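You operate a simulated robot arm through the tools that you are given. There is no shell and no other tool. Be economical: measure what you need, move in short steps, check, and stop when the job is done.

You run a simulated robot arm. Do the job below in one go: nothing can be reset, and whatever is moved stays where it is left.

## Task
Swap the magnet clamps on seats five and seven by way of seat six.
Fine: one press of a seat's air button frees its clamp; three moves; the bond must hold.

Only the result counts: the job must be done as asked and must still hold three seconds after the hand-in. Knocking over, shifting, dropping, spilling or breaking anything else fails it.

## Robot
A 6-joint arm with a two-finger parallel gripper, fixed in place. Base frame: the origin is at the foot of the arm, x ahead of it, y to its left, z up; the work surface is at about z = 0.92. Lengths are in m, angles in rad, forces in N, time in s.
With the tool pointing down near the work surface it reaches from about 0.24 to 0.66 m from the base axis. Its first joint turns from -1.152 to 1.152 rad. Payload 2.9 kg.
Tool frame: the origin (TCP) lies between the finger pads and is the grasp point; the fingertips stand 0.03 m ahead of it; z points along the fingers, y is the line along which they close. The gripper opens to 0.11 m. The fingers are 0.02 m wide and 0.01 m thick; the gripper's body (0.048 by 0.112 m) begins 0.055 m behind the TCP.
Orientation is told as [roll, pitch, yaw] about the base's x, y, z axes, in that order, counted from this pose: with the fingers straight down and closing along the base's y, the tool's x points along the base's -x, its y along +y and its z along -z.

## Interface
- The arm moves only by the tool move_arm. Its argument "targets" is a list of rows, each a list of 3 entries, a list of its own where there are three numbers: the shift along the tool's x, y, z in cm, then the turn, a rotation vector about the tool's x, y, z in rad, then the gripper command, from -1 (shut) to 1 (fully open), values between in proportion. In form: [[[tx, ty, tz], [wx, wy, wz], fingers], ...]. A call has 1 to 10 rows; each row shifts and turns the commanded pose from where the row before left it, along the tool's axes as they then stand. Rows are played at 5 a second. More than 0.05 m and 0.15 rad between two rows, or a gripper value outside its range, and nothing of the call is played. A pose out of reach is approached as far as the arm can. The call stops where the force on the tool passes 40 N (or 10 N more than at its start, if that is more) or the arm is blocked; 0.2 s more then pass. The fingers move at their own pace (about 0.108 m/s each) and stop on an object; they squeeze with about 35 N. The grip force told is the motor's: it shows also when the fingers shut on nothing. Time passes only in rows, and 0.2 s behind the last, so rows that do not move let the fingers close. It gives the time, the measured TCP pose, the force on the tool (base axes), the opening and the grip force at its end, in the units of the frame above (readings bear some noise), with the torque about the TCP (base axes, N m) and any sound that the robot's microphone picked up, and new pictures: "views" is both (left out), scene, wrist or none.
- Cameras (640 x 400 px; columns grow to the right, rows downward): "scene" is fixed at [0.095, 0.4469, 1.3953]; the picture's right is [-0.58, -0.82, 0.00], its down [-0.37, 0.26, -0.89] and it looks along [0.73, -0.51, -0.46] (base axes); focal length 350 px, centre (320, 200). "wrist" rides on the gripper at [0.072, 0.017, -0.103] in the tool frame; the picture's right is [-0.23, 0.97, 0.00], its down [-0.76, -0.18, -0.62] and it looks along [-0.61, -0.14, 0.78] (tool axes); focal length 222 px, centre (320, 200).
- measure_at(camera, pixels): for up to 12 pixels [column, row] of the newest picture of that camera ("zoom" is the newest enlarged one), the place [x, y, z] in the base frame of the surface seen there, good to about 0.002 m. No time passes.
- inspect(camera, box): a new picture of the part [left, top, right, bottom] of that camera's present view, enlarged. No time passes.
- hand_in(): hands the job in; it is judged then, once.

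Go step by step. Measure first, check grasps and placings, and put right what went wrong. The budget is 80 turns and 200 pictures, counting those below and the enlarged ones. Unless the task says otherwise, let go and move clear before handing in, and close with one line.

The tools are called after "Call:" as name(argument=value, ...) on one line, values as JSON. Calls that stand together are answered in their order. move_arm: Moves the arm, as the interface text tells. Its arguments: {"type":"object","properties":{"targets":{"type":"array","items":{"type":"array"}},"views":{"type":"string","enum":["both","scene","wrist","none"]}},"required":["targets"]} The other tools are called the same way: measure_at (camera, pixels) gives the place of the surface under pixels of a picture; inspect (camera, box) takes an enlarged picture of a part of a camera's view; hand_in () hands the job in.

At the start:

```text
time: 0.0
position: [0.4291, 0.2025, 1.2142]
orientation: [-0.001, -0.001, 0.0]
ft_force: [0.2, 0.0, 0.3]
moment: [0.0, 0.02, -0.01]
gripper_width: 0.11
grip_force: 0.0
```

scene: 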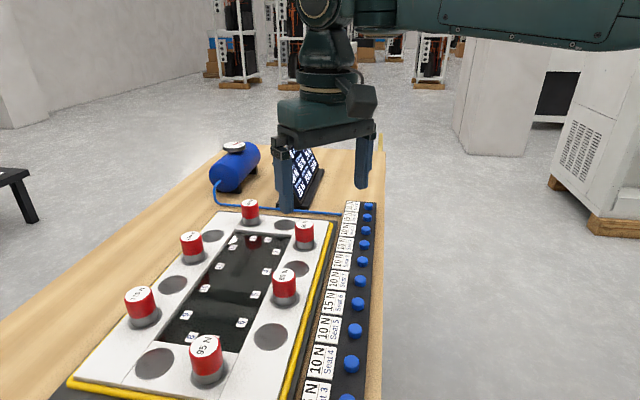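
wrist: 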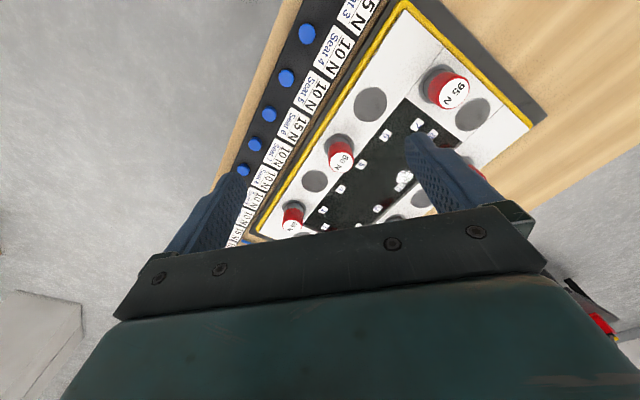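

The pictures show a white plate with red clamps on dark seats and a row of blue buttons with force labels. I'll enlarge the parts to read the seat numbers.

Call:
inspect(camera="scene", box=[160, 190, 320, 290])

Call:
inspect(camera="scene", box=[60, 270, 300, 400])

Call:
inspect(camera="scene", box=[290, 190, 400, 400])

Call:
inspect(camera="wrist", box=[220, 0, 540, 250])

Call:
inspect(camera="scene", box=[200, 130, 340, 220])

```text
4.00 times, centred on (240, 240) of scene
```

zoom: 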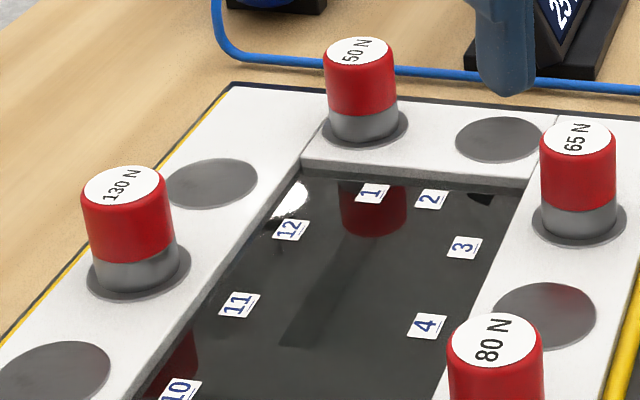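

```text
2.67 times, centred on (180, 335) of scene
```

zoom: 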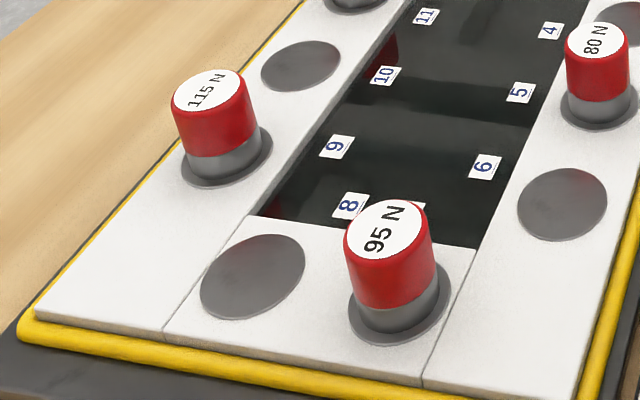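

```text
1.90 times, centred on (345, 295) of scene
```

zoom: 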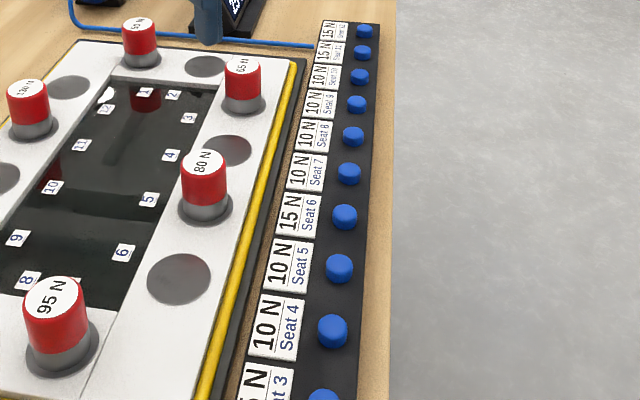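

```text
1.60 times, centred on (380, 125) of wrist
```

zoom: 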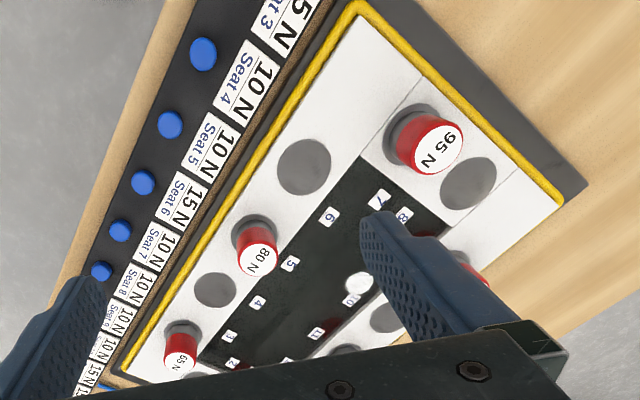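

```text
4.44 times, centred on (270, 175) of scene
```

zoom: 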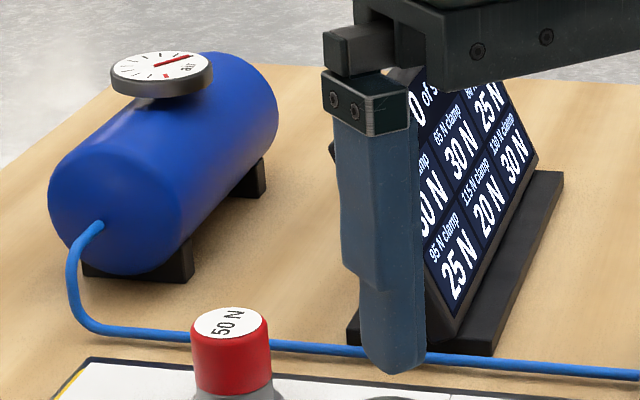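

The 80 N clamp stands on seat 5, the 95 N one on seat 7, and seat 6 is empty. A display is behind the finger, so I'll move aside to read it.

Call:
move_arm(targets=[[[0, -4, 0], [0, 0, 0], 1], [[0, -4, 0], [0, 0, 0], 1], [[0, -4, 0], [0, 0, 0], 1], [[0, -4, 0], [0, 0, 0], 1]])

Call:
inspect(camera="scene", box=[270, 130, 350, 215])

Call:
inspect(camera="scene", box=[205, 130, 265, 170])

Call:
measure_at(camera="scene", pixels=[[284, 277], [284, 300], [205, 344], [208, 380], [270, 336], [154, 363], [298, 269], [358, 303], [355, 331], [360, 281], [247, 325], [320, 360]])

```text
time: 1.0
position: [0.4303, 0.0417, 1.212]
orientation: [-0.001, -0.001, 0.001]
ft_force: [-0.5, 0.1, -0.4]
moment: [0.02, -0.03, -0.01]
gripper_width: 0.1098
grip_force: 0.1
```

scene: 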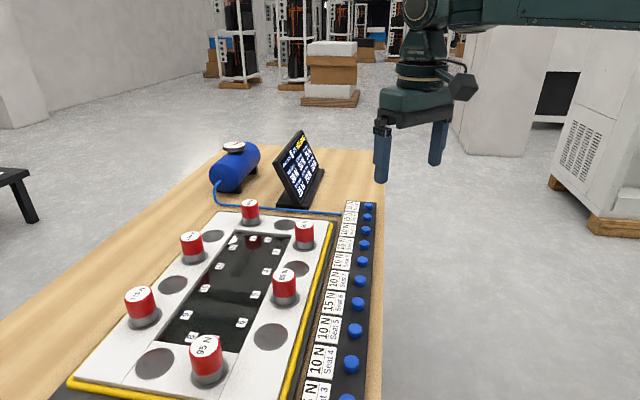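
wrist: 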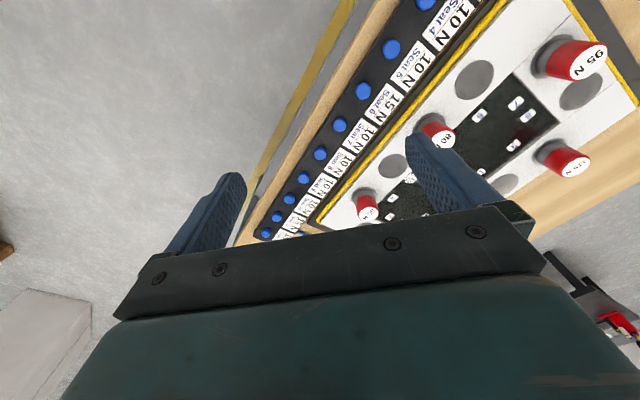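

```text
4.71 times, centred on (310, 172) of scene
```

zoom: 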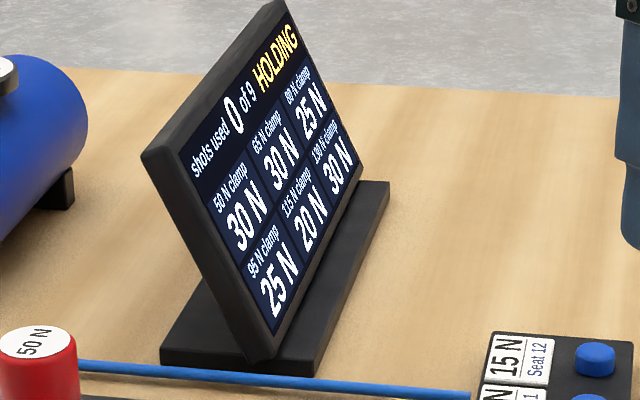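

```text
10.00 times, centred on (235, 150) of scene
```

zoom: 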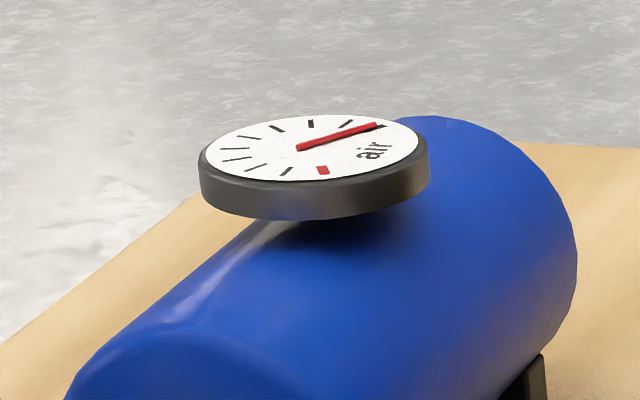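

```text
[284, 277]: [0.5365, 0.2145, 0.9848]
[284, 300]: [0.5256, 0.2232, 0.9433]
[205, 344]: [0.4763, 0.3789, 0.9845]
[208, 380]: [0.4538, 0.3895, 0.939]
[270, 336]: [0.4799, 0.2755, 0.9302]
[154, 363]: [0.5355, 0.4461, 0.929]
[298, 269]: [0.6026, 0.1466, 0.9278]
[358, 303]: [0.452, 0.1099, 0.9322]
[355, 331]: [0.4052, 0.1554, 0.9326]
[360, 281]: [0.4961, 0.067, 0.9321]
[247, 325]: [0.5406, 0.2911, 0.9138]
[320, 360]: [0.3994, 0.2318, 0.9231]
```

The display reads "shots used 0 of 9, HOLDING", with the present load per clamp (80 N: 25 N, 95 N: 25 N). I'll read the labels and measure the seats and buttons more closely.

Call:
inspect(camera="scene", box=[300, 260, 390, 400])

Call:
inspect(camera="wrist", box=[340, 0, 500, 100])

Call:
measure_at(camera="scene", pixels=[[274, 275], [295, 276], [284, 269], [284, 282], [191, 345], [219, 344], [205, 336], [205, 352], [253, 337], [289, 336], [271, 323], [271, 350]])

Call:
measure_at(camera="scene", pixels=[[355, 327], [355, 330], [350, 331], [360, 331], [355, 334], [355, 337], [360, 277], [360, 280], [356, 281], [364, 281], [360, 284], [367, 340]])

```text
2.86 times, centred on (345, 330) of scene
```

zoom: 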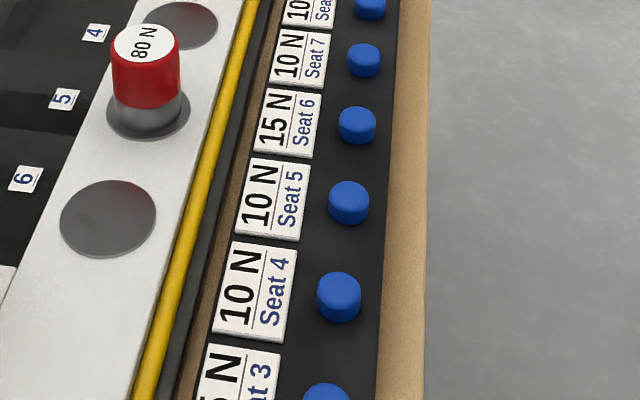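

```text
4.00 times, centred on (420, 50) of wrist
```

zoom: 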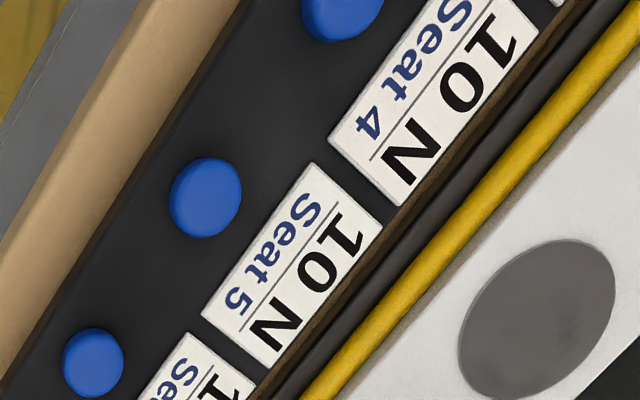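

```text
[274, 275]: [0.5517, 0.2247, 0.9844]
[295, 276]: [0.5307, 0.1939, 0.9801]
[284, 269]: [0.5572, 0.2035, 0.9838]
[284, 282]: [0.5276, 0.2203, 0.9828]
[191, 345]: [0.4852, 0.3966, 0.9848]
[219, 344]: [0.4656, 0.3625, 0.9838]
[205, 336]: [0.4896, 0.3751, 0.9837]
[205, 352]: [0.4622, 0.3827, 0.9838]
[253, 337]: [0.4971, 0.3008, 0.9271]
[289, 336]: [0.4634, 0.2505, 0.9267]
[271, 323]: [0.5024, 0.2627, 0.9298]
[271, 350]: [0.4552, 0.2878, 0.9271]
```

```text
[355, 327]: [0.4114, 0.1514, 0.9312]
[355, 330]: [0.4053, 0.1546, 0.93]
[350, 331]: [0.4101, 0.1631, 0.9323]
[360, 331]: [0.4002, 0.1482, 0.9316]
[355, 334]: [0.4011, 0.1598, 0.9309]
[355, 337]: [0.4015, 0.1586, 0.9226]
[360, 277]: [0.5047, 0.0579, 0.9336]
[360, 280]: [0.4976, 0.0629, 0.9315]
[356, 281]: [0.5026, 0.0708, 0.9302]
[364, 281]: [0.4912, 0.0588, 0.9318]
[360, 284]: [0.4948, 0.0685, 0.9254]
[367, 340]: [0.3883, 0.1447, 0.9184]
```

Seat 7's clamp is at about (0.476, 0.379), seat 5's at (0.541, 0.211) and seat 6's centre at (0.4795, 0.2755). Button 7 is at (0.497, 0.065) and button 5 at (0.406, 0.156). I'll turn the tool across the row, shut the fingers and go above button 7.

Call:
move_arm(targets=[[[0, 0, 3], [0, 0, 0.13333], -1], [[0, 0, 3], [0, 0, 0.13333], -1], [[0, 0, 3], [0, 0, 0.13333], -1], [[0, 0, 3], [0, 0, 0.13333], -1], [[0, 0, 3], [0, 0, 0.13333], -1], [[0, 0, 3], [0, 0, 0.13335], -1], [[-1.5, 3.2, 0], [0, 0, 0], -1], [[-1.5, 3.2, 0], [0, 0, 0], -1], [[0, 0, 3], [0, 0, 0], -1], [[0, 0, 1], [0, 0, 0], -1]])

```text
time: 3.2
position: [0.4935, 0.0622, 0.9931]
orientation: [0.001, 0.002, -0.802]
ft_force: [0.4, 0.1, 0.0]
moment: [-0.01, 0.04, 0.02]
gripper_width: 0.0
grip_force: 35.0
```

scene: 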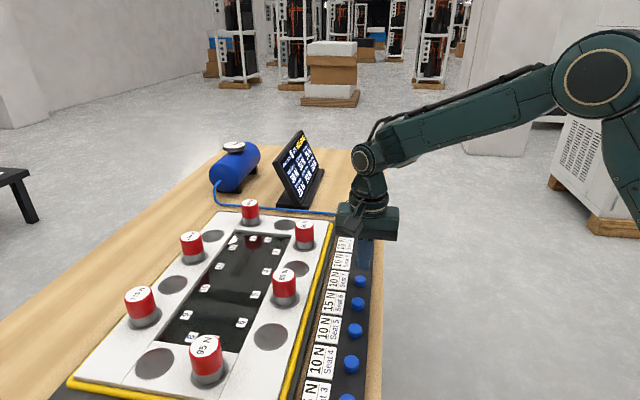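
wrist: 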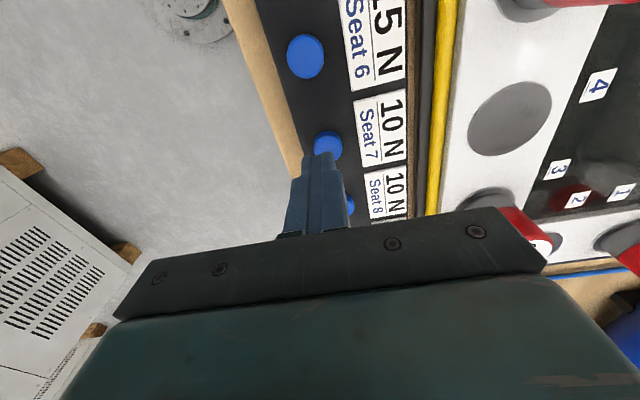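

The closed fingertips are just above the seat 7 button (wrist pixel 330,145). I'll measure the button once more from the wrist.

Call:
measure_at(camera="wrist", pixels=[[318, 143], [339, 143], [327, 134], [327, 148], [305, 57], [290, 57], [320, 57], [305, 38], [305, 77]])

```text
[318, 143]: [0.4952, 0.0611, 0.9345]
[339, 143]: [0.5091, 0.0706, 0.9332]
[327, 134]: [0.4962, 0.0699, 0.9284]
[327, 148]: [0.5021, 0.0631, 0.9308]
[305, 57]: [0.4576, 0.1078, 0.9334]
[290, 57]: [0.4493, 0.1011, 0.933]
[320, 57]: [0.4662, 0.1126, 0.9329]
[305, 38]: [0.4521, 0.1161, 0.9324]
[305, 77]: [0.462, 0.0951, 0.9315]
```

Both cameras together put button 7 at about (0.500, 0.0645, 0.933). I'll centre there and go down to just short of contact.

Call:
move_arm(targets=[[[-0.27, 0.64, 0], [0, 0, 0], -1], [[0, 0, 1.5], [0, 0, 0], -1], [[0, 0, 1.0], [0, 0, 0], -1], [[0, 0, 0], [0, 0, 0], -1]])

Call:
inspect(camera="scene", box=[310, 230, 410, 320])

```text
time: 4.2
position: [0.5024, 0.0684, 0.9688]
orientation: [0.0, 0.0, -0.8]
ft_force: [0.3, 0.2, 0.5]
moment: [0.0, 0.0, -0.01]
gripper_width: 0.0
grip_force: 35.0
```

scene: 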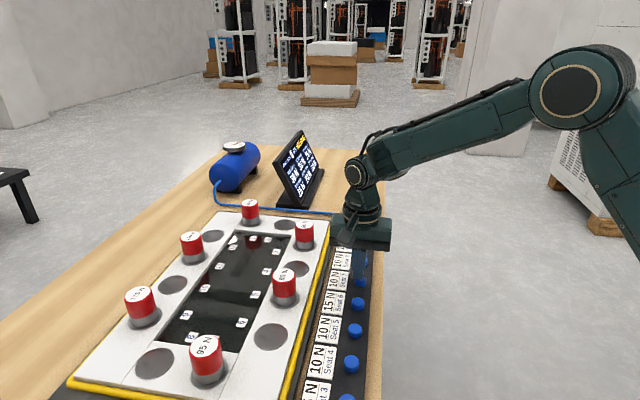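
wrist: 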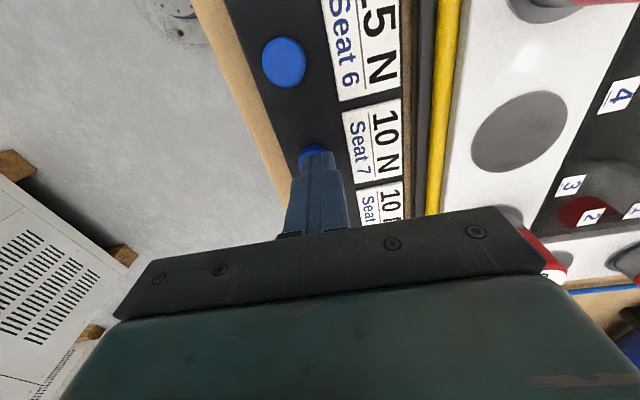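

```text
4.44 times, centred on (360, 275) of scene
```

zoom: 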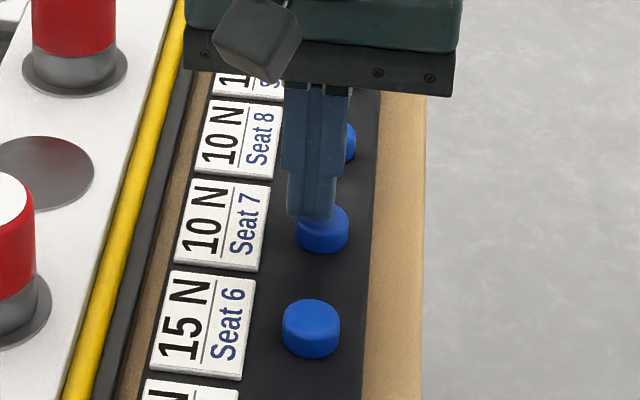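

The tips are a few mm above button 7, slightly off to the label side. I'll correct by 3 mm and press gently.

Call:
move_arm(targets=[[[-0.04, -0.32, 0], [0, 0, 0], -1], [[0, 0, 0.4], [0, 0, 0], -1], [[0, 0, 0.2], [0, 0, 0], -1], [[0, 0, 0.1], [0, 0, 0], -1]], views="none")

```text
time: 5.2
position: [0.5006, 0.0641, 0.9635]
orientation: [0.001, 0.0, -0.8]
ft_force: [0.2, 0.9, 1.0]
moment: [0.01, 0.01, 0.02]
gripper_width: 0.0
grip_force: 34.9
```

Contact is about to begin (tips at 0.9335). I'll press on in 1 mm steps.

Call:
move_arm(targets=[[[0, 0, 0.1], [0, 0, 0], -1], [[0, 0, 0.1], [0, 0, 0], -1]], views="none")

```text
time: 5.8
position: [0.5001, 0.066, 0.9623]
orientation: [-0.001, 0.001, -0.8]
ft_force: [0.4, 0.1, 1.0]
moment: [-0.03, 0.03, -0.01]
gripper_width: 0.0
grip_force: 34.9
```

Call:
move_arm(targets=[[[0, 0, 0.1], [0, 0, 0], -1], [[0, 0, 0.1], [0, 0, 0], -1]], views="scene")

Call:
inspect(camera="scene", box=[310, 230, 410, 320])

```text
time: 6.4
position: [0.5003, 0.0647, 0.9578]
orientation: [0.0, -0.001, -0.799]
ft_force: [-0.3, -0.1, 3.3]
moment: [0.03, -0.02, 0.01]
gripper_width: 0.0
grip_force: 35.4
heard: click
```

scene: 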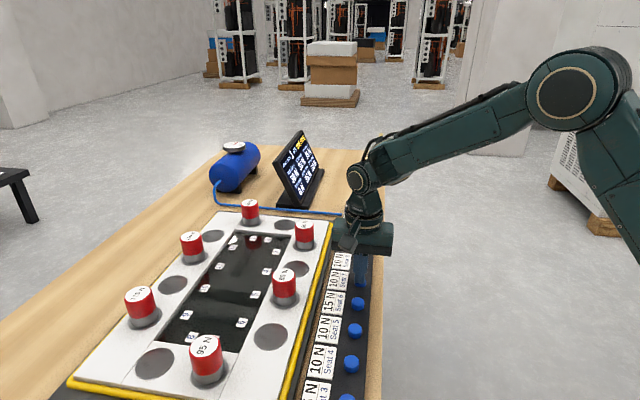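

```text
4.44 times, centred on (360, 275) of scene
```

zoom: 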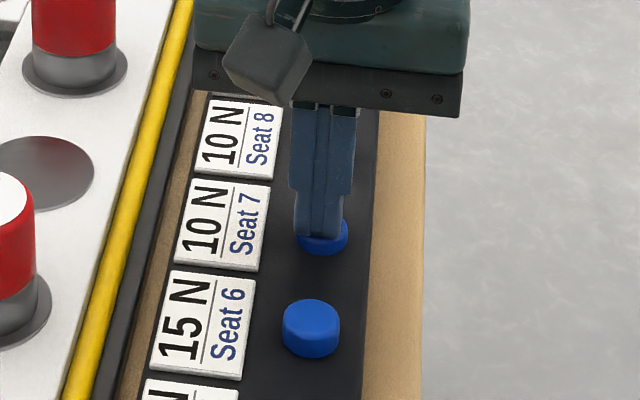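

A click was heard, so seat 7 is freed. I'll rise, go above the seat 7 clamp with the fingers opening, and look at the display.

Call:
move_arm(targets=[[[0, 0, -5], [0, 0, 0], -1], [[0, 0, -5], [0, 0, 0], -1], [[3.46, 2.87, 0], [0, 0, 0], 0], [[3.46, 2.87, 0], [0, 0, 0], 0.5], [[3.46, 2.87, 0], [0, 0, 0], 0.8], [[3.46, 2.87, 0], [0, 0, 0], 0.8], [[3.46, 2.87, 0], [0, 0, 0], 0.8], [[3.46, 2.87, 0], [0, 0, 0], 0.8], [[3.44, 2.86, 0], [0, 0, 0], 0.8], [[0, 0, 1], [0, 0, 0], 0.8]])

Call:
inspect(camera="scene", box=[270, 130, 350, 215])

Call:
inspect(camera="scene", box=[150, 290, 300, 400])

```text
time: 8.6
position: [0.4748, 0.38, 1.046]
orientation: [-0.001, 0.001, -0.803]
ft_force: [-0.7, -0.5, 0.0]
moment: [-0.02, 0.02, -0.01]
gripper_width: 0.0989
grip_force: 0.1
```

scene: 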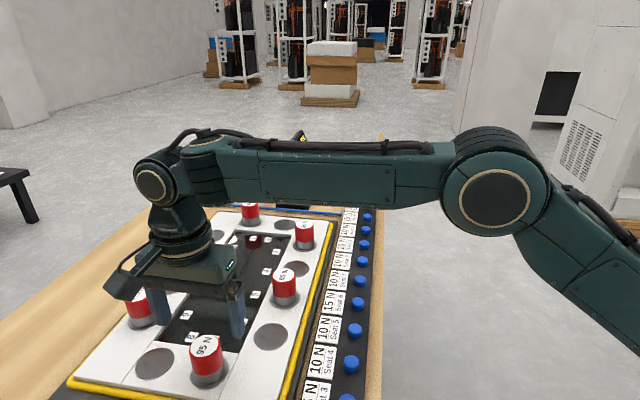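
wrist: 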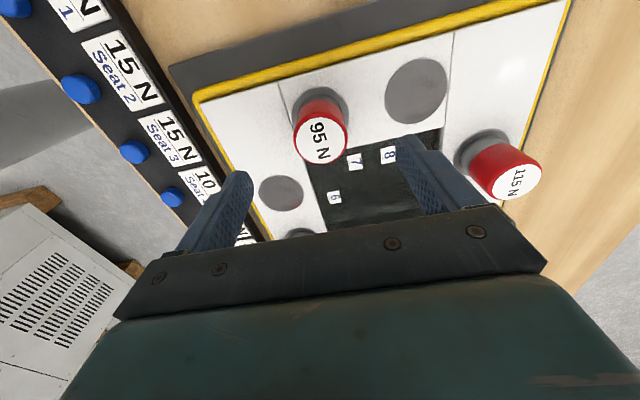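

```text
4.71 times, centred on (310, 172) of scene
```

zoom: 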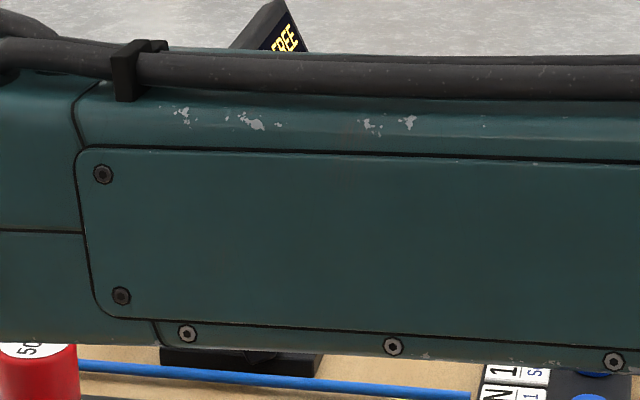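

```text
3.64 times, centred on (225, 345) of scene
```

zoom: 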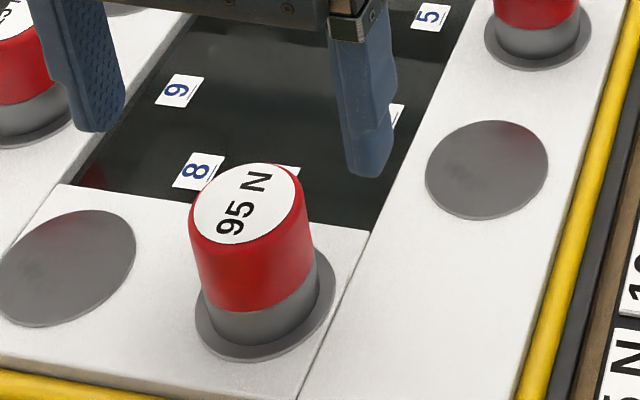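

The display shows "FREE", and the clamp's top (wrist pixel 321,142) is right on the tool axis. I'll go down and grip.

Call:
move_arm(targets=[[[0, 0, 4], [0, 0, 0], 0.8], [[0, 0, 3], [0, 0, 0], 0.8], [[0, 0, 0.8], [0, 0, 0], 0.8], [[0, 0, 0], [0, 0, 0], -1], [[0, 0, 0], [0, 0, 0], -1], [[0, 0, 0], [0, 0, 0], -1]])

```text
time: 10.0
position: [0.4752, 0.3804, 0.9683]
orientation: [-0.002, -0.001, -0.8]
ft_force: [0.1, 0.6, 0.0]
moment: [0.03, -0.03, 0.0]
gripper_width: 0.0432
grip_force: 34.8
```

scene: 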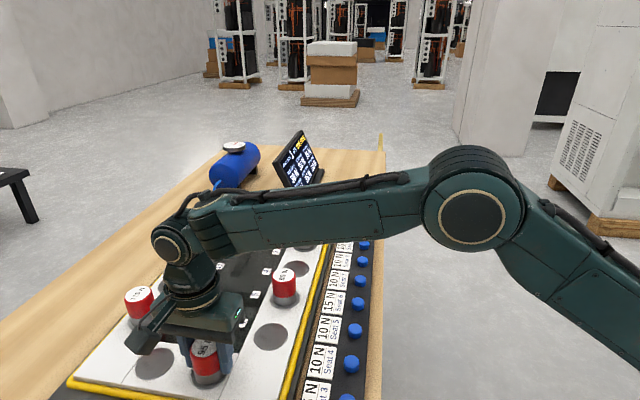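
wrist: 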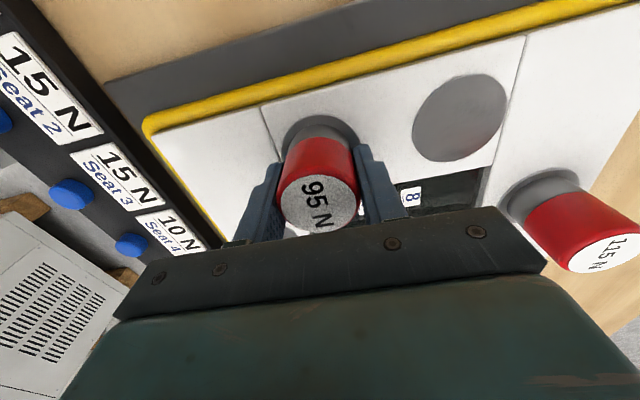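

The clamp is held (opening 0.043, grip 35 N). I'll lift it 2 cm and read the display.

Call:
move_arm(targets=[[[0, 0, -0.5], [0, 0, 0], -1], [[0, 0, -1.5], [0, 0, 0], -1]], views="wrist")

Call:
inspect(camera="scene", box=[270, 130, 350, 190])

```text
time: 10.6
position: [0.4743, 0.3807, 0.9894]
orientation: [0.001, 0.001, -0.8]
ft_force: [0.0, 0.4, -3.2]
moment: [0.01, 0.02, 0.0]
gripper_width: 0.043
grip_force: 35.0
```

wrist: 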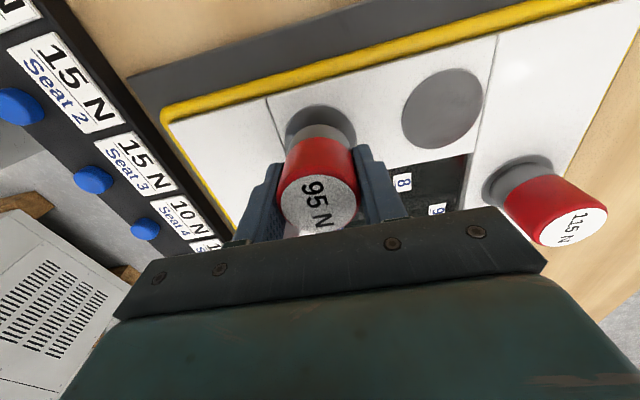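

```text
6.67 times, centred on (310, 160) of scene
```

zoom: 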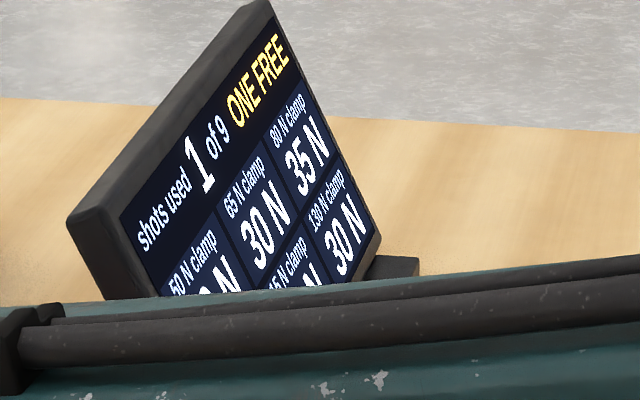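

The clamp is off (3.2 N weight); the display says "1 of 9, ONE FREE" and the 80 N clamp carries 35 N, which is within its rating. I'll carry the 95 N clamp above seat 6.

Call:
move_arm(targets=[[[0, 0, -2], [0, 0, 0], -1], [[-2.6, -2.32, 0], [0, 0, 0], -1], [[-2.6, -2.32, 0], [0, 0, 0], -1], [[-2.6, -2.32, 0], [0, 0, 0], -1], [[0, 0, 1], [0, 0, 0], -1], [[0, 0, 0], [0, 0, 0], -1]])

Call:
inspect(camera="wrist", box=[220, 60, 420, 240])

Call:
inspect(camera="scene", box=[200, 250, 340, 370])

```text
time: 12.0
position: [0.4808, 0.2764, 1.0025]
orientation: [-0.001, -0.001, -0.799]
ft_force: [-0.6, -0.8, -3.0]
moment: [-0.03, -0.04, 0.03]
gripper_width: 0.0435
grip_force: 35.3
```

scene: 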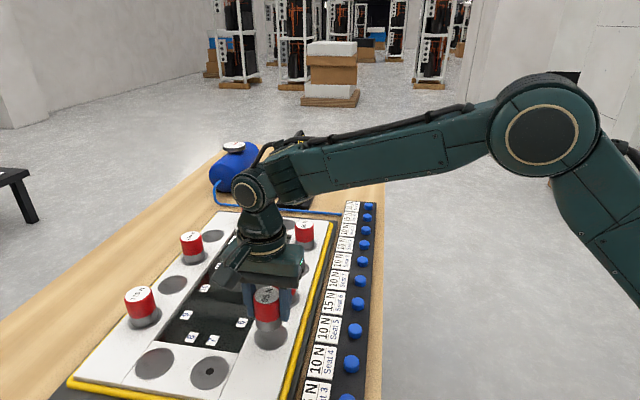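
wrist: 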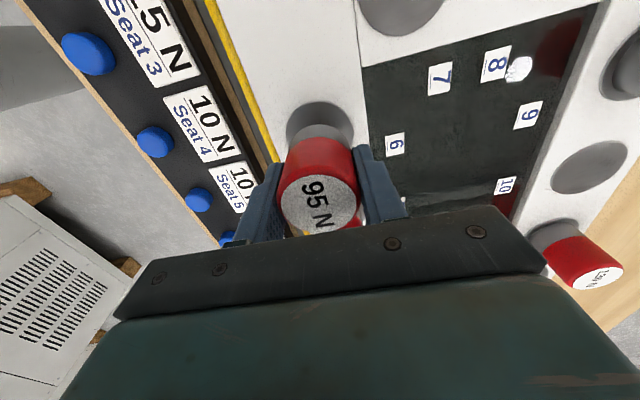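

```text
2.22 times, centred on (320, 150) of wrist
```

zoom: 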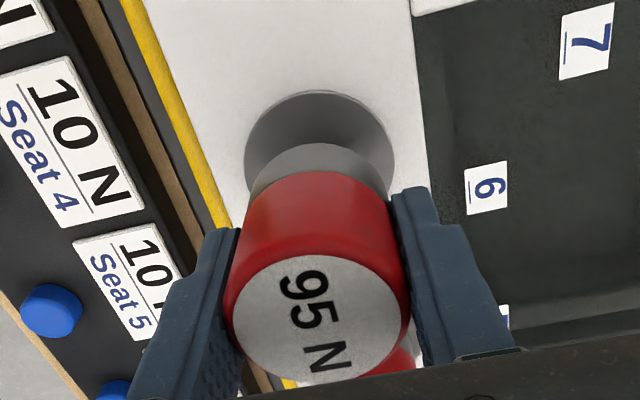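

```text
3.33 times, centred on (270, 310) of scene
```

zoom: 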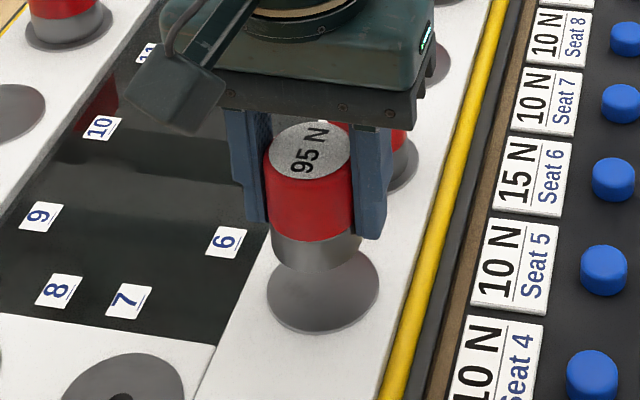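

Over seat 6, the clamp and the seat disc line up sideways (zoom columns 245–394, clamp centre 319). I'll measure the disc's edges to check the other axis, plus seat 7's bare centre.

Call:
measure_at(camera="wrist", pixels=[[319, 102], [288, 130], [352, 130], [287, 122], [353, 122]])

Call:
measure_at(camera="scene", pixels=[[209, 372], [192, 372], [230, 372], [210, 357], [210, 388], [271, 350], [254, 338], [288, 338]])

Call:
inspect(camera="scene", box=[180, 345, 240, 400])

```text
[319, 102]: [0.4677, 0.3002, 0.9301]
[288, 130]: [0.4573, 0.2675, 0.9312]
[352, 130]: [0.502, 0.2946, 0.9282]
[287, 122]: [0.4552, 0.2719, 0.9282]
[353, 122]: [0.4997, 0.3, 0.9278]
```

```text
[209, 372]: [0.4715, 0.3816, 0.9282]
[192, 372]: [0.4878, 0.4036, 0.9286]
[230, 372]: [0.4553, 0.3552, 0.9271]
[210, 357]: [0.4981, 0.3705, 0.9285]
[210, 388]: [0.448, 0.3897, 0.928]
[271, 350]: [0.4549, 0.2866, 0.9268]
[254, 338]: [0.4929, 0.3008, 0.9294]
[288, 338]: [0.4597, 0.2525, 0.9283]
```

```text
7.27 times, centred on (210, 372) of scene
```

zoom: 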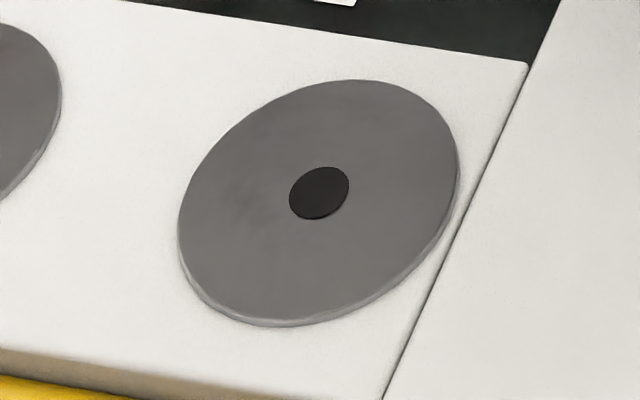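

Clamp and disc agree to within about 2 mm, the same relation as it had when lifted from seat 7. I'll lower it onto seat 6.

Call:
move_arm(targets=[[[0, 0, 1.5], [0, 0, 0], -1], [[0, 0, 0.9], [0, 0, 0], -1], [[0, 0, 0.3], [0, 0, 0], -1], [[0, 0, 0.2], [0, 0, 0], -1]], views="scene")

Call:
inspect(camera="scene", box=[220, 270, 320, 360])

```text
time: 13.0
position: [0.4812, 0.2746, 0.9713]
orientation: [0.001, 0.0, -0.799]
ft_force: [-0.3, -0.6, -3.5]
moment: [0.02, 0.02, 0.03]
gripper_width: 0.0433
grip_force: 34.7
```

scene: 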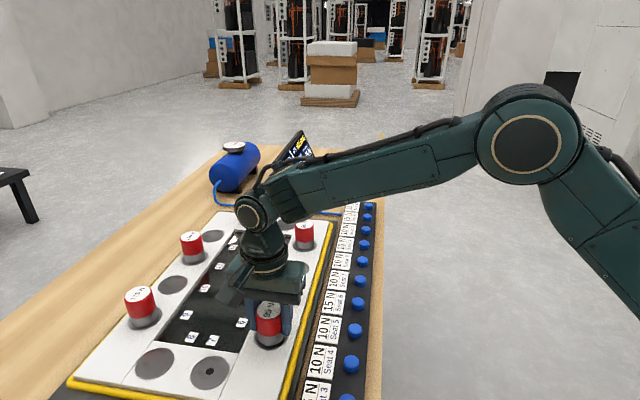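

```text
4.44 times, centred on (270, 315) of scene
```

zoom: 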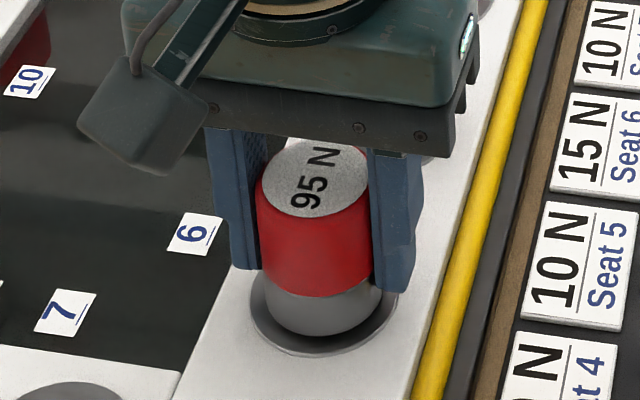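

Still 3.5 N hanging, so a millimetre or so of air remains. I'll lower further in small steps.

Call:
move_arm(targets=[[[0, 0, 0.1], [0, 0, 0], -1], [[0, 0, 0.1], [0, 0, 0], -1], [[0, 0, 0], [0, 0, 0], -1]], views="none")

Call:
inspect(camera="scene", box=[270, 125, 330, 165])

```text
time: 13.8
position: [0.4804, 0.274, 0.9695]
orientation: [-0.001, 0.0, -0.8]
ft_force: [0.8, 0.2, -2.9]
moment: [-0.01, 0.0, 0.02]
gripper_width: 0.0434
grip_force: 35.0
```

```text
10.00 times, centred on (300, 145) of scene
```

zoom: 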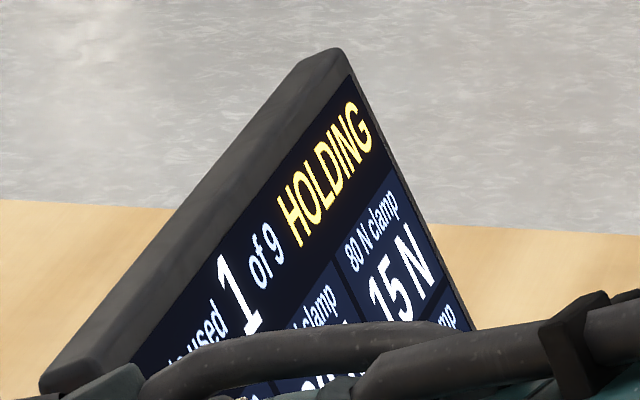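

The display is back to "HOLDING", with the 80 N clamp at 15 N. I'll settle another millimetre, let go and rise.

Call:
move_arm(targets=[[[0, 0, 0.1], [0, 0, 0], -1], [[0, 0, 0], [0, 0, 0], -1], [[0, 0, 0], [0, 0, 0], -0.1], [[0, 0, 0], [0, 0, 0], 0.5], [[0, 0, 0], [0, 0, 0], 0.5], [[0, 0, -4], [0, 0, 0], 0.5], [[0, 0, -4.5], [0, 0, 0], 0.5]])

Call:
inspect(camera="scene", box=[220, 270, 320, 360])

Call:
inspect(camera="scene", box=[270, 125, 330, 205])

```text
time: 15.4
position: [0.4777, 0.2734, 1.0523]
orientation: [-0.001, -0.002, -0.802]
ft_force: [-0.3, -0.2, -0.2]
moment: [0.03, -0.01, 0.01]
gripper_width: 0.0824
grip_force: 0.1
```

scene: 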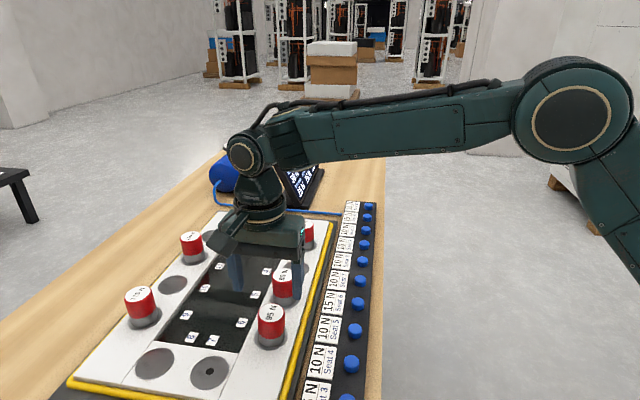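
wrist: 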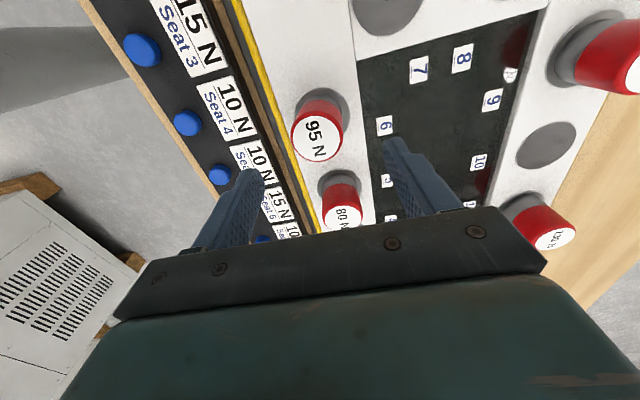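

```text
4.44 times, centred on (270, 315) of scene
```

zoom: 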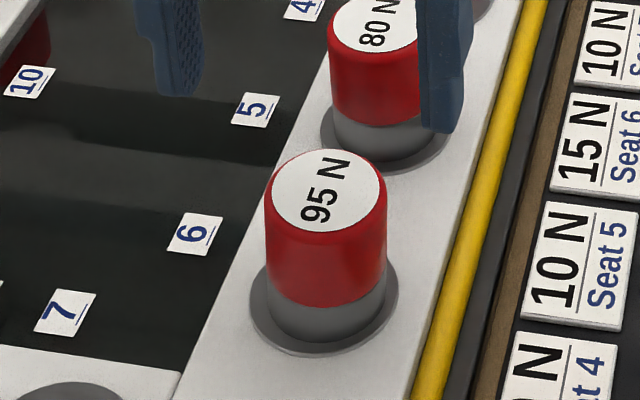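

```text
5.00 times, centred on (300, 165) of scene
```

zoom: 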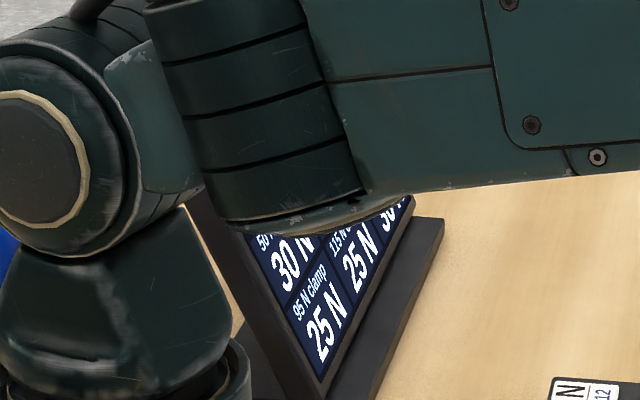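

The 95 N clamp stands well on seat 6 and the fingers are clear. Now I'll go above button 5 with the fingers shut.

Call:
move_arm(targets=[[[-0.93, -3.37, 0], [0, 0, 0], -1], [[-0.93, -3.37, 0], [0, 0, 0], -1], [[-0.92, -3.37, 0], [0, 0, 0], -1], [[-0.92, -3.38, 0], [0, 0, 0], -1], [[0, 0, 4], [0, 0, 0], -1], [[0, 0, 3.6], [0, 0, 0], -1], [[0, 0, 0], [0, 0, 0], -1]])

Call:
inspect(camera="scene", box=[310, 280, 410, 370])

Call:
inspect(camera="scene", box=[270, 125, 330, 205])

```text
time: 17.0
position: [0.4068, 0.1498, 0.9771]
orientation: [0.0, -0.002, -0.8]
ft_force: [-0.2, -0.2, 0.0]
moment: [-0.02, 0.02, -0.02]
gripper_width: 0.0
grip_force: 34.5
```

scene: 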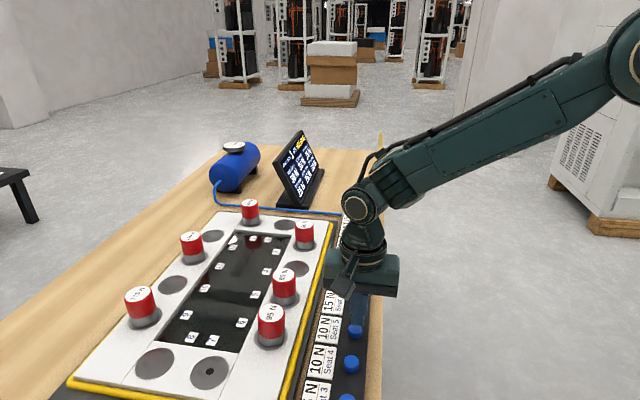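
wrist: 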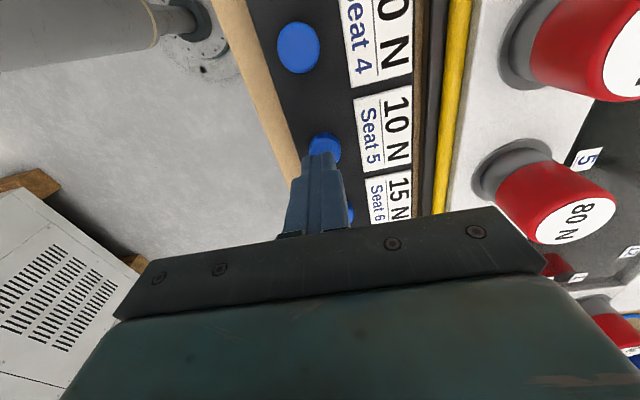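

```text
4.44 times, centred on (360, 325) of scene
```

zoom: 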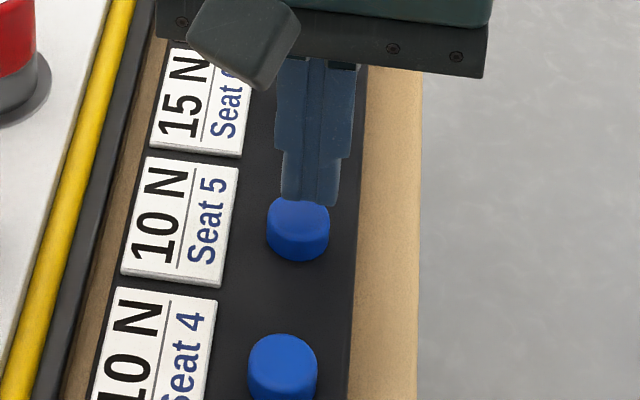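

```text
5.00 times, centred on (300, 165) of scene
```

zoom: 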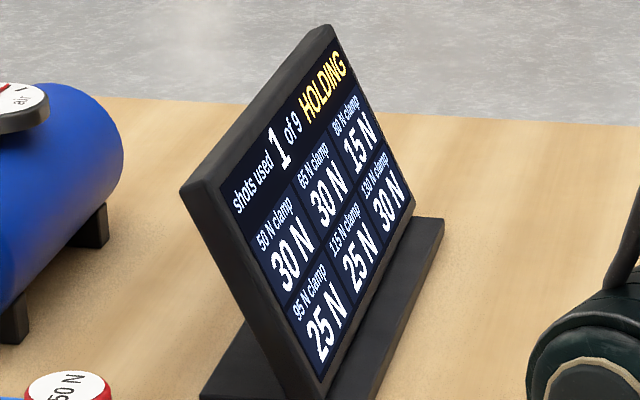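

The display is steady and the tips hover by button 5, a little off it. I'll measure button 5 again from both cameras.

Call:
measure_at(camera="wrist", pixels=[[311, 145], [340, 145], [325, 135], [325, 150], [298, 47], [280, 47], [318, 47], [298, 25], [298, 70]])

Call:
measure_at(camera="scene", pixels=[[350, 328], [355, 328], [360, 328], [355, 330], [355, 333], [356, 324], [350, 362], [350, 357], [357, 361], [344, 362]])

```text
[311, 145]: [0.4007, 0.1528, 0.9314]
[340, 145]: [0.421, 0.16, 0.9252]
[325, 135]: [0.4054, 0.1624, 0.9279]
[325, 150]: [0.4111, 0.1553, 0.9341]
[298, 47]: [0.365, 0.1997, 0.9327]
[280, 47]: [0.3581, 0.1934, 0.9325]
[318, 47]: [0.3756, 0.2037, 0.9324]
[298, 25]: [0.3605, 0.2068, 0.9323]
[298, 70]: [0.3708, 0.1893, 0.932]
```

```text
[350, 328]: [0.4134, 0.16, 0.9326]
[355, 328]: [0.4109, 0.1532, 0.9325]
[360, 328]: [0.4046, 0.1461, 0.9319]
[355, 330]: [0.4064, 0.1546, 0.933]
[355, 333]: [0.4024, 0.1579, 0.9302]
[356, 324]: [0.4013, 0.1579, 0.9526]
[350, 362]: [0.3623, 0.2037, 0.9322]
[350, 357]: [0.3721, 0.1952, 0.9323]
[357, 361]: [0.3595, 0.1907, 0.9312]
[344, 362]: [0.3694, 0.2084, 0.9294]
```

Button 5's centre comes out at about (0.4105, 0.1535). I'll correct by 5 mm, then lower and press in small steps.

Call:
move_arm(targets=[[[-0.06, 0.5, 0], [0, 0, 0], -1], [[0, 0, 0.8], [0, 0, 0], -1], [[0, 0, 0.4], [0, 0, 0], -1], [[0, 0, 0], [0, 0, 0], -1]], views="none")

Call:
inspect(camera="scene", box=[310, 280, 410, 370])

```text
time: 18.0
position: [0.4135, 0.1551, 0.9644]
orientation: [-0.002, -0.001, -0.798]
ft_force: [-0.9, 0.0, 0.7]
moment: [0.02, -0.05, 0.0]
gripper_width: 0.0
grip_force: 35.2
```

```text
4.44 times, centred on (360, 325) of scene
```

zoom: 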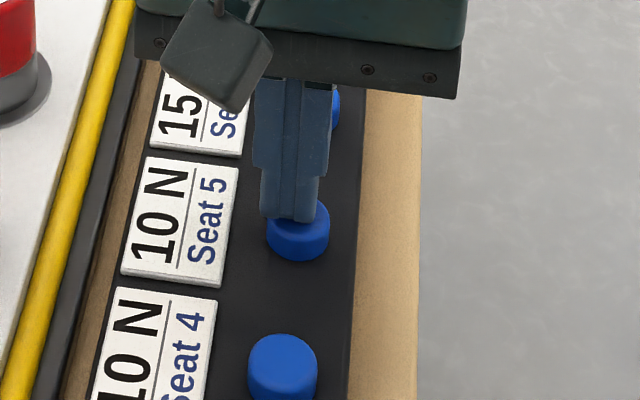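

Now the tips sit slightly left of the button (289 against 298), so I'll come back 3 mm and press.

Call:
move_arm(targets=[[[0, -0.25, 0], [0, 0, 0], -1], [[0, 0, 0.2], [0, 0, 0], -1], [[0, 0, 0.1], [0, 0, 0], -1], [[0, 0, 0.1], [0, 0, 0], -1], [[0, 0, 0.1], [0, 0, 0], -1]], views="none")

```text
time: 19.2
position: [0.4122, 0.1552, 0.9606]
orientation: [0.002, -0.001, -0.801]
ft_force: [0.2, -1.2, 1.0]
moment: [0.0, 0.03, -0.01]
gripper_width: 0.0
grip_force: 34.9
```

Call:
move_arm(targets=[[[0, 0, 0.1], [0, 0, 0], -1], [[0, 0, 0.1], [0, 0, 0], -1]], views="none")

```text
time: 19.8
position: [0.412, 0.154, 0.9598]
orientation: [0.001, 0.001, -0.801]
ft_force: [0.7, 0.8, 2.1]
moment: [0.01, 0.0, -0.03]
gripper_width: 0.0
grip_force: 35.2
heard: click
```

Click: seat 5 is freed. I'll rise, move above the 80 N clamp and open the fingers.

Call:
move_arm(targets=[[[0, 0, -5], [0, 0, 0], -1], [[0, 0, -4.5], [0, 0, 0], -1], [[-1.23, 3.32, 0], [0, 0, 0], 0], [[-1.23, 3.32, 0], [0, 0, 0], 0.6], [[-1.22, 3.33, 0], [0, 0, 0], 0.8], [[-1.22, 3.33, 0], [0, 0, 0], 0.8], [[0, 0, 0], [0, 0, 0], 0.8]])

Call:
inspect(camera="scene", box=[270, 125, 330, 205])

Call:
inspect(camera="wrist", box=[220, 60, 420, 240])

```text
time: 21.4
position: [0.5369, 0.212, 1.053]
orientation: [-0.001, 0.001, -0.799]
ft_force: [0.2, 0.5, 0.0]
moment: [-0.01, 0.02, 0.01]
gripper_width: 0.0986
grip_force: 0.0
```

scene: 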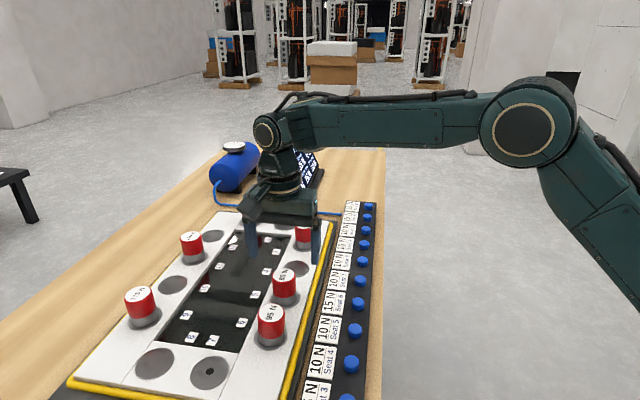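
wrist: 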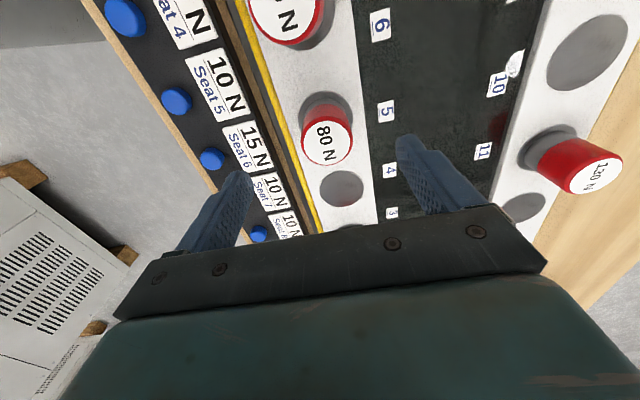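

```text
5.00 times, centred on (300, 165) of scene
```

zoom: 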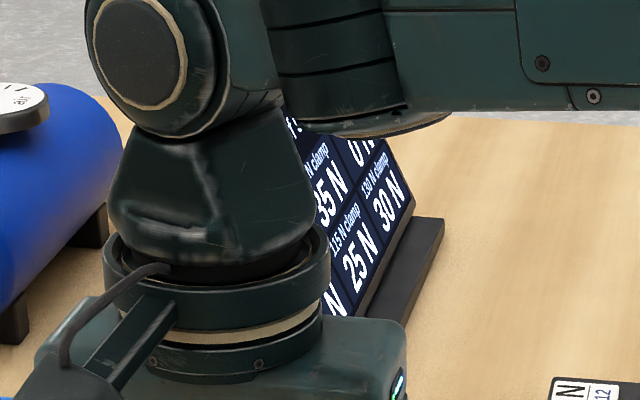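

```text
2.22 times, centred on (320, 150) of wrist
```

zoom: 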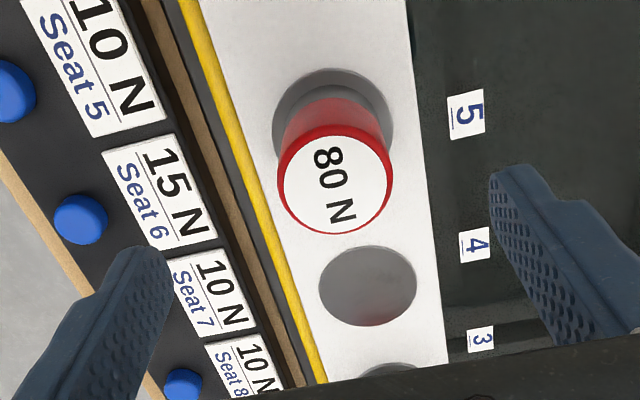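

The 80 N clamp's top (wrist 327,143) is about 5 mm right of the tool axis. I'll correct, go down partway and check.

Call:
move_arm(targets=[[[-0.25, 0.45, 0], [0, 0, 0], 0.8], [[0, 0, 3], [0, 0, 0], 0.8], [[0, 0, 0], [0, 0, 0], 0.8]], views="wrist")

Call:
inspect(camera="wrist", box=[220, 60, 420, 240])

```text
time: 22.2
position: [0.5447, 0.2122, 1.0237]
orientation: [0.001, -0.002, -0.799]
ft_force: [-0.4, -0.2, -0.4]
moment: [0.02, -0.02, -0.02]
gripper_width: 0.099
grip_force: 0.1
```

wrist: 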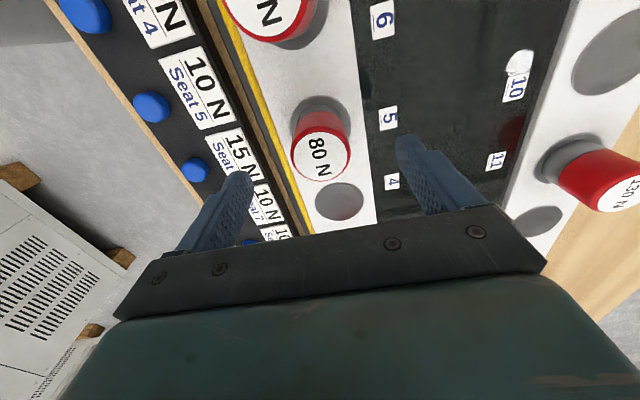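

```text
2.22 times, centred on (320, 150) of wrist
```

zoom: 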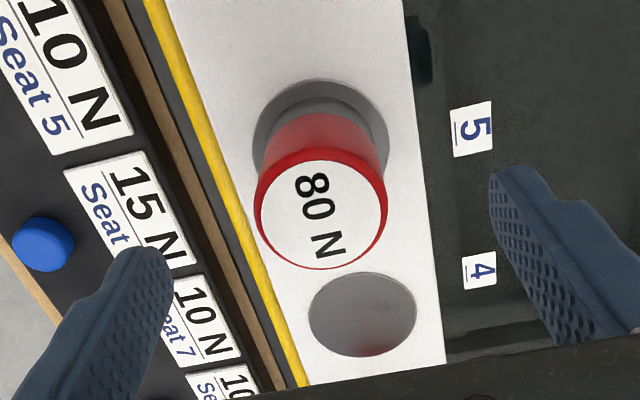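

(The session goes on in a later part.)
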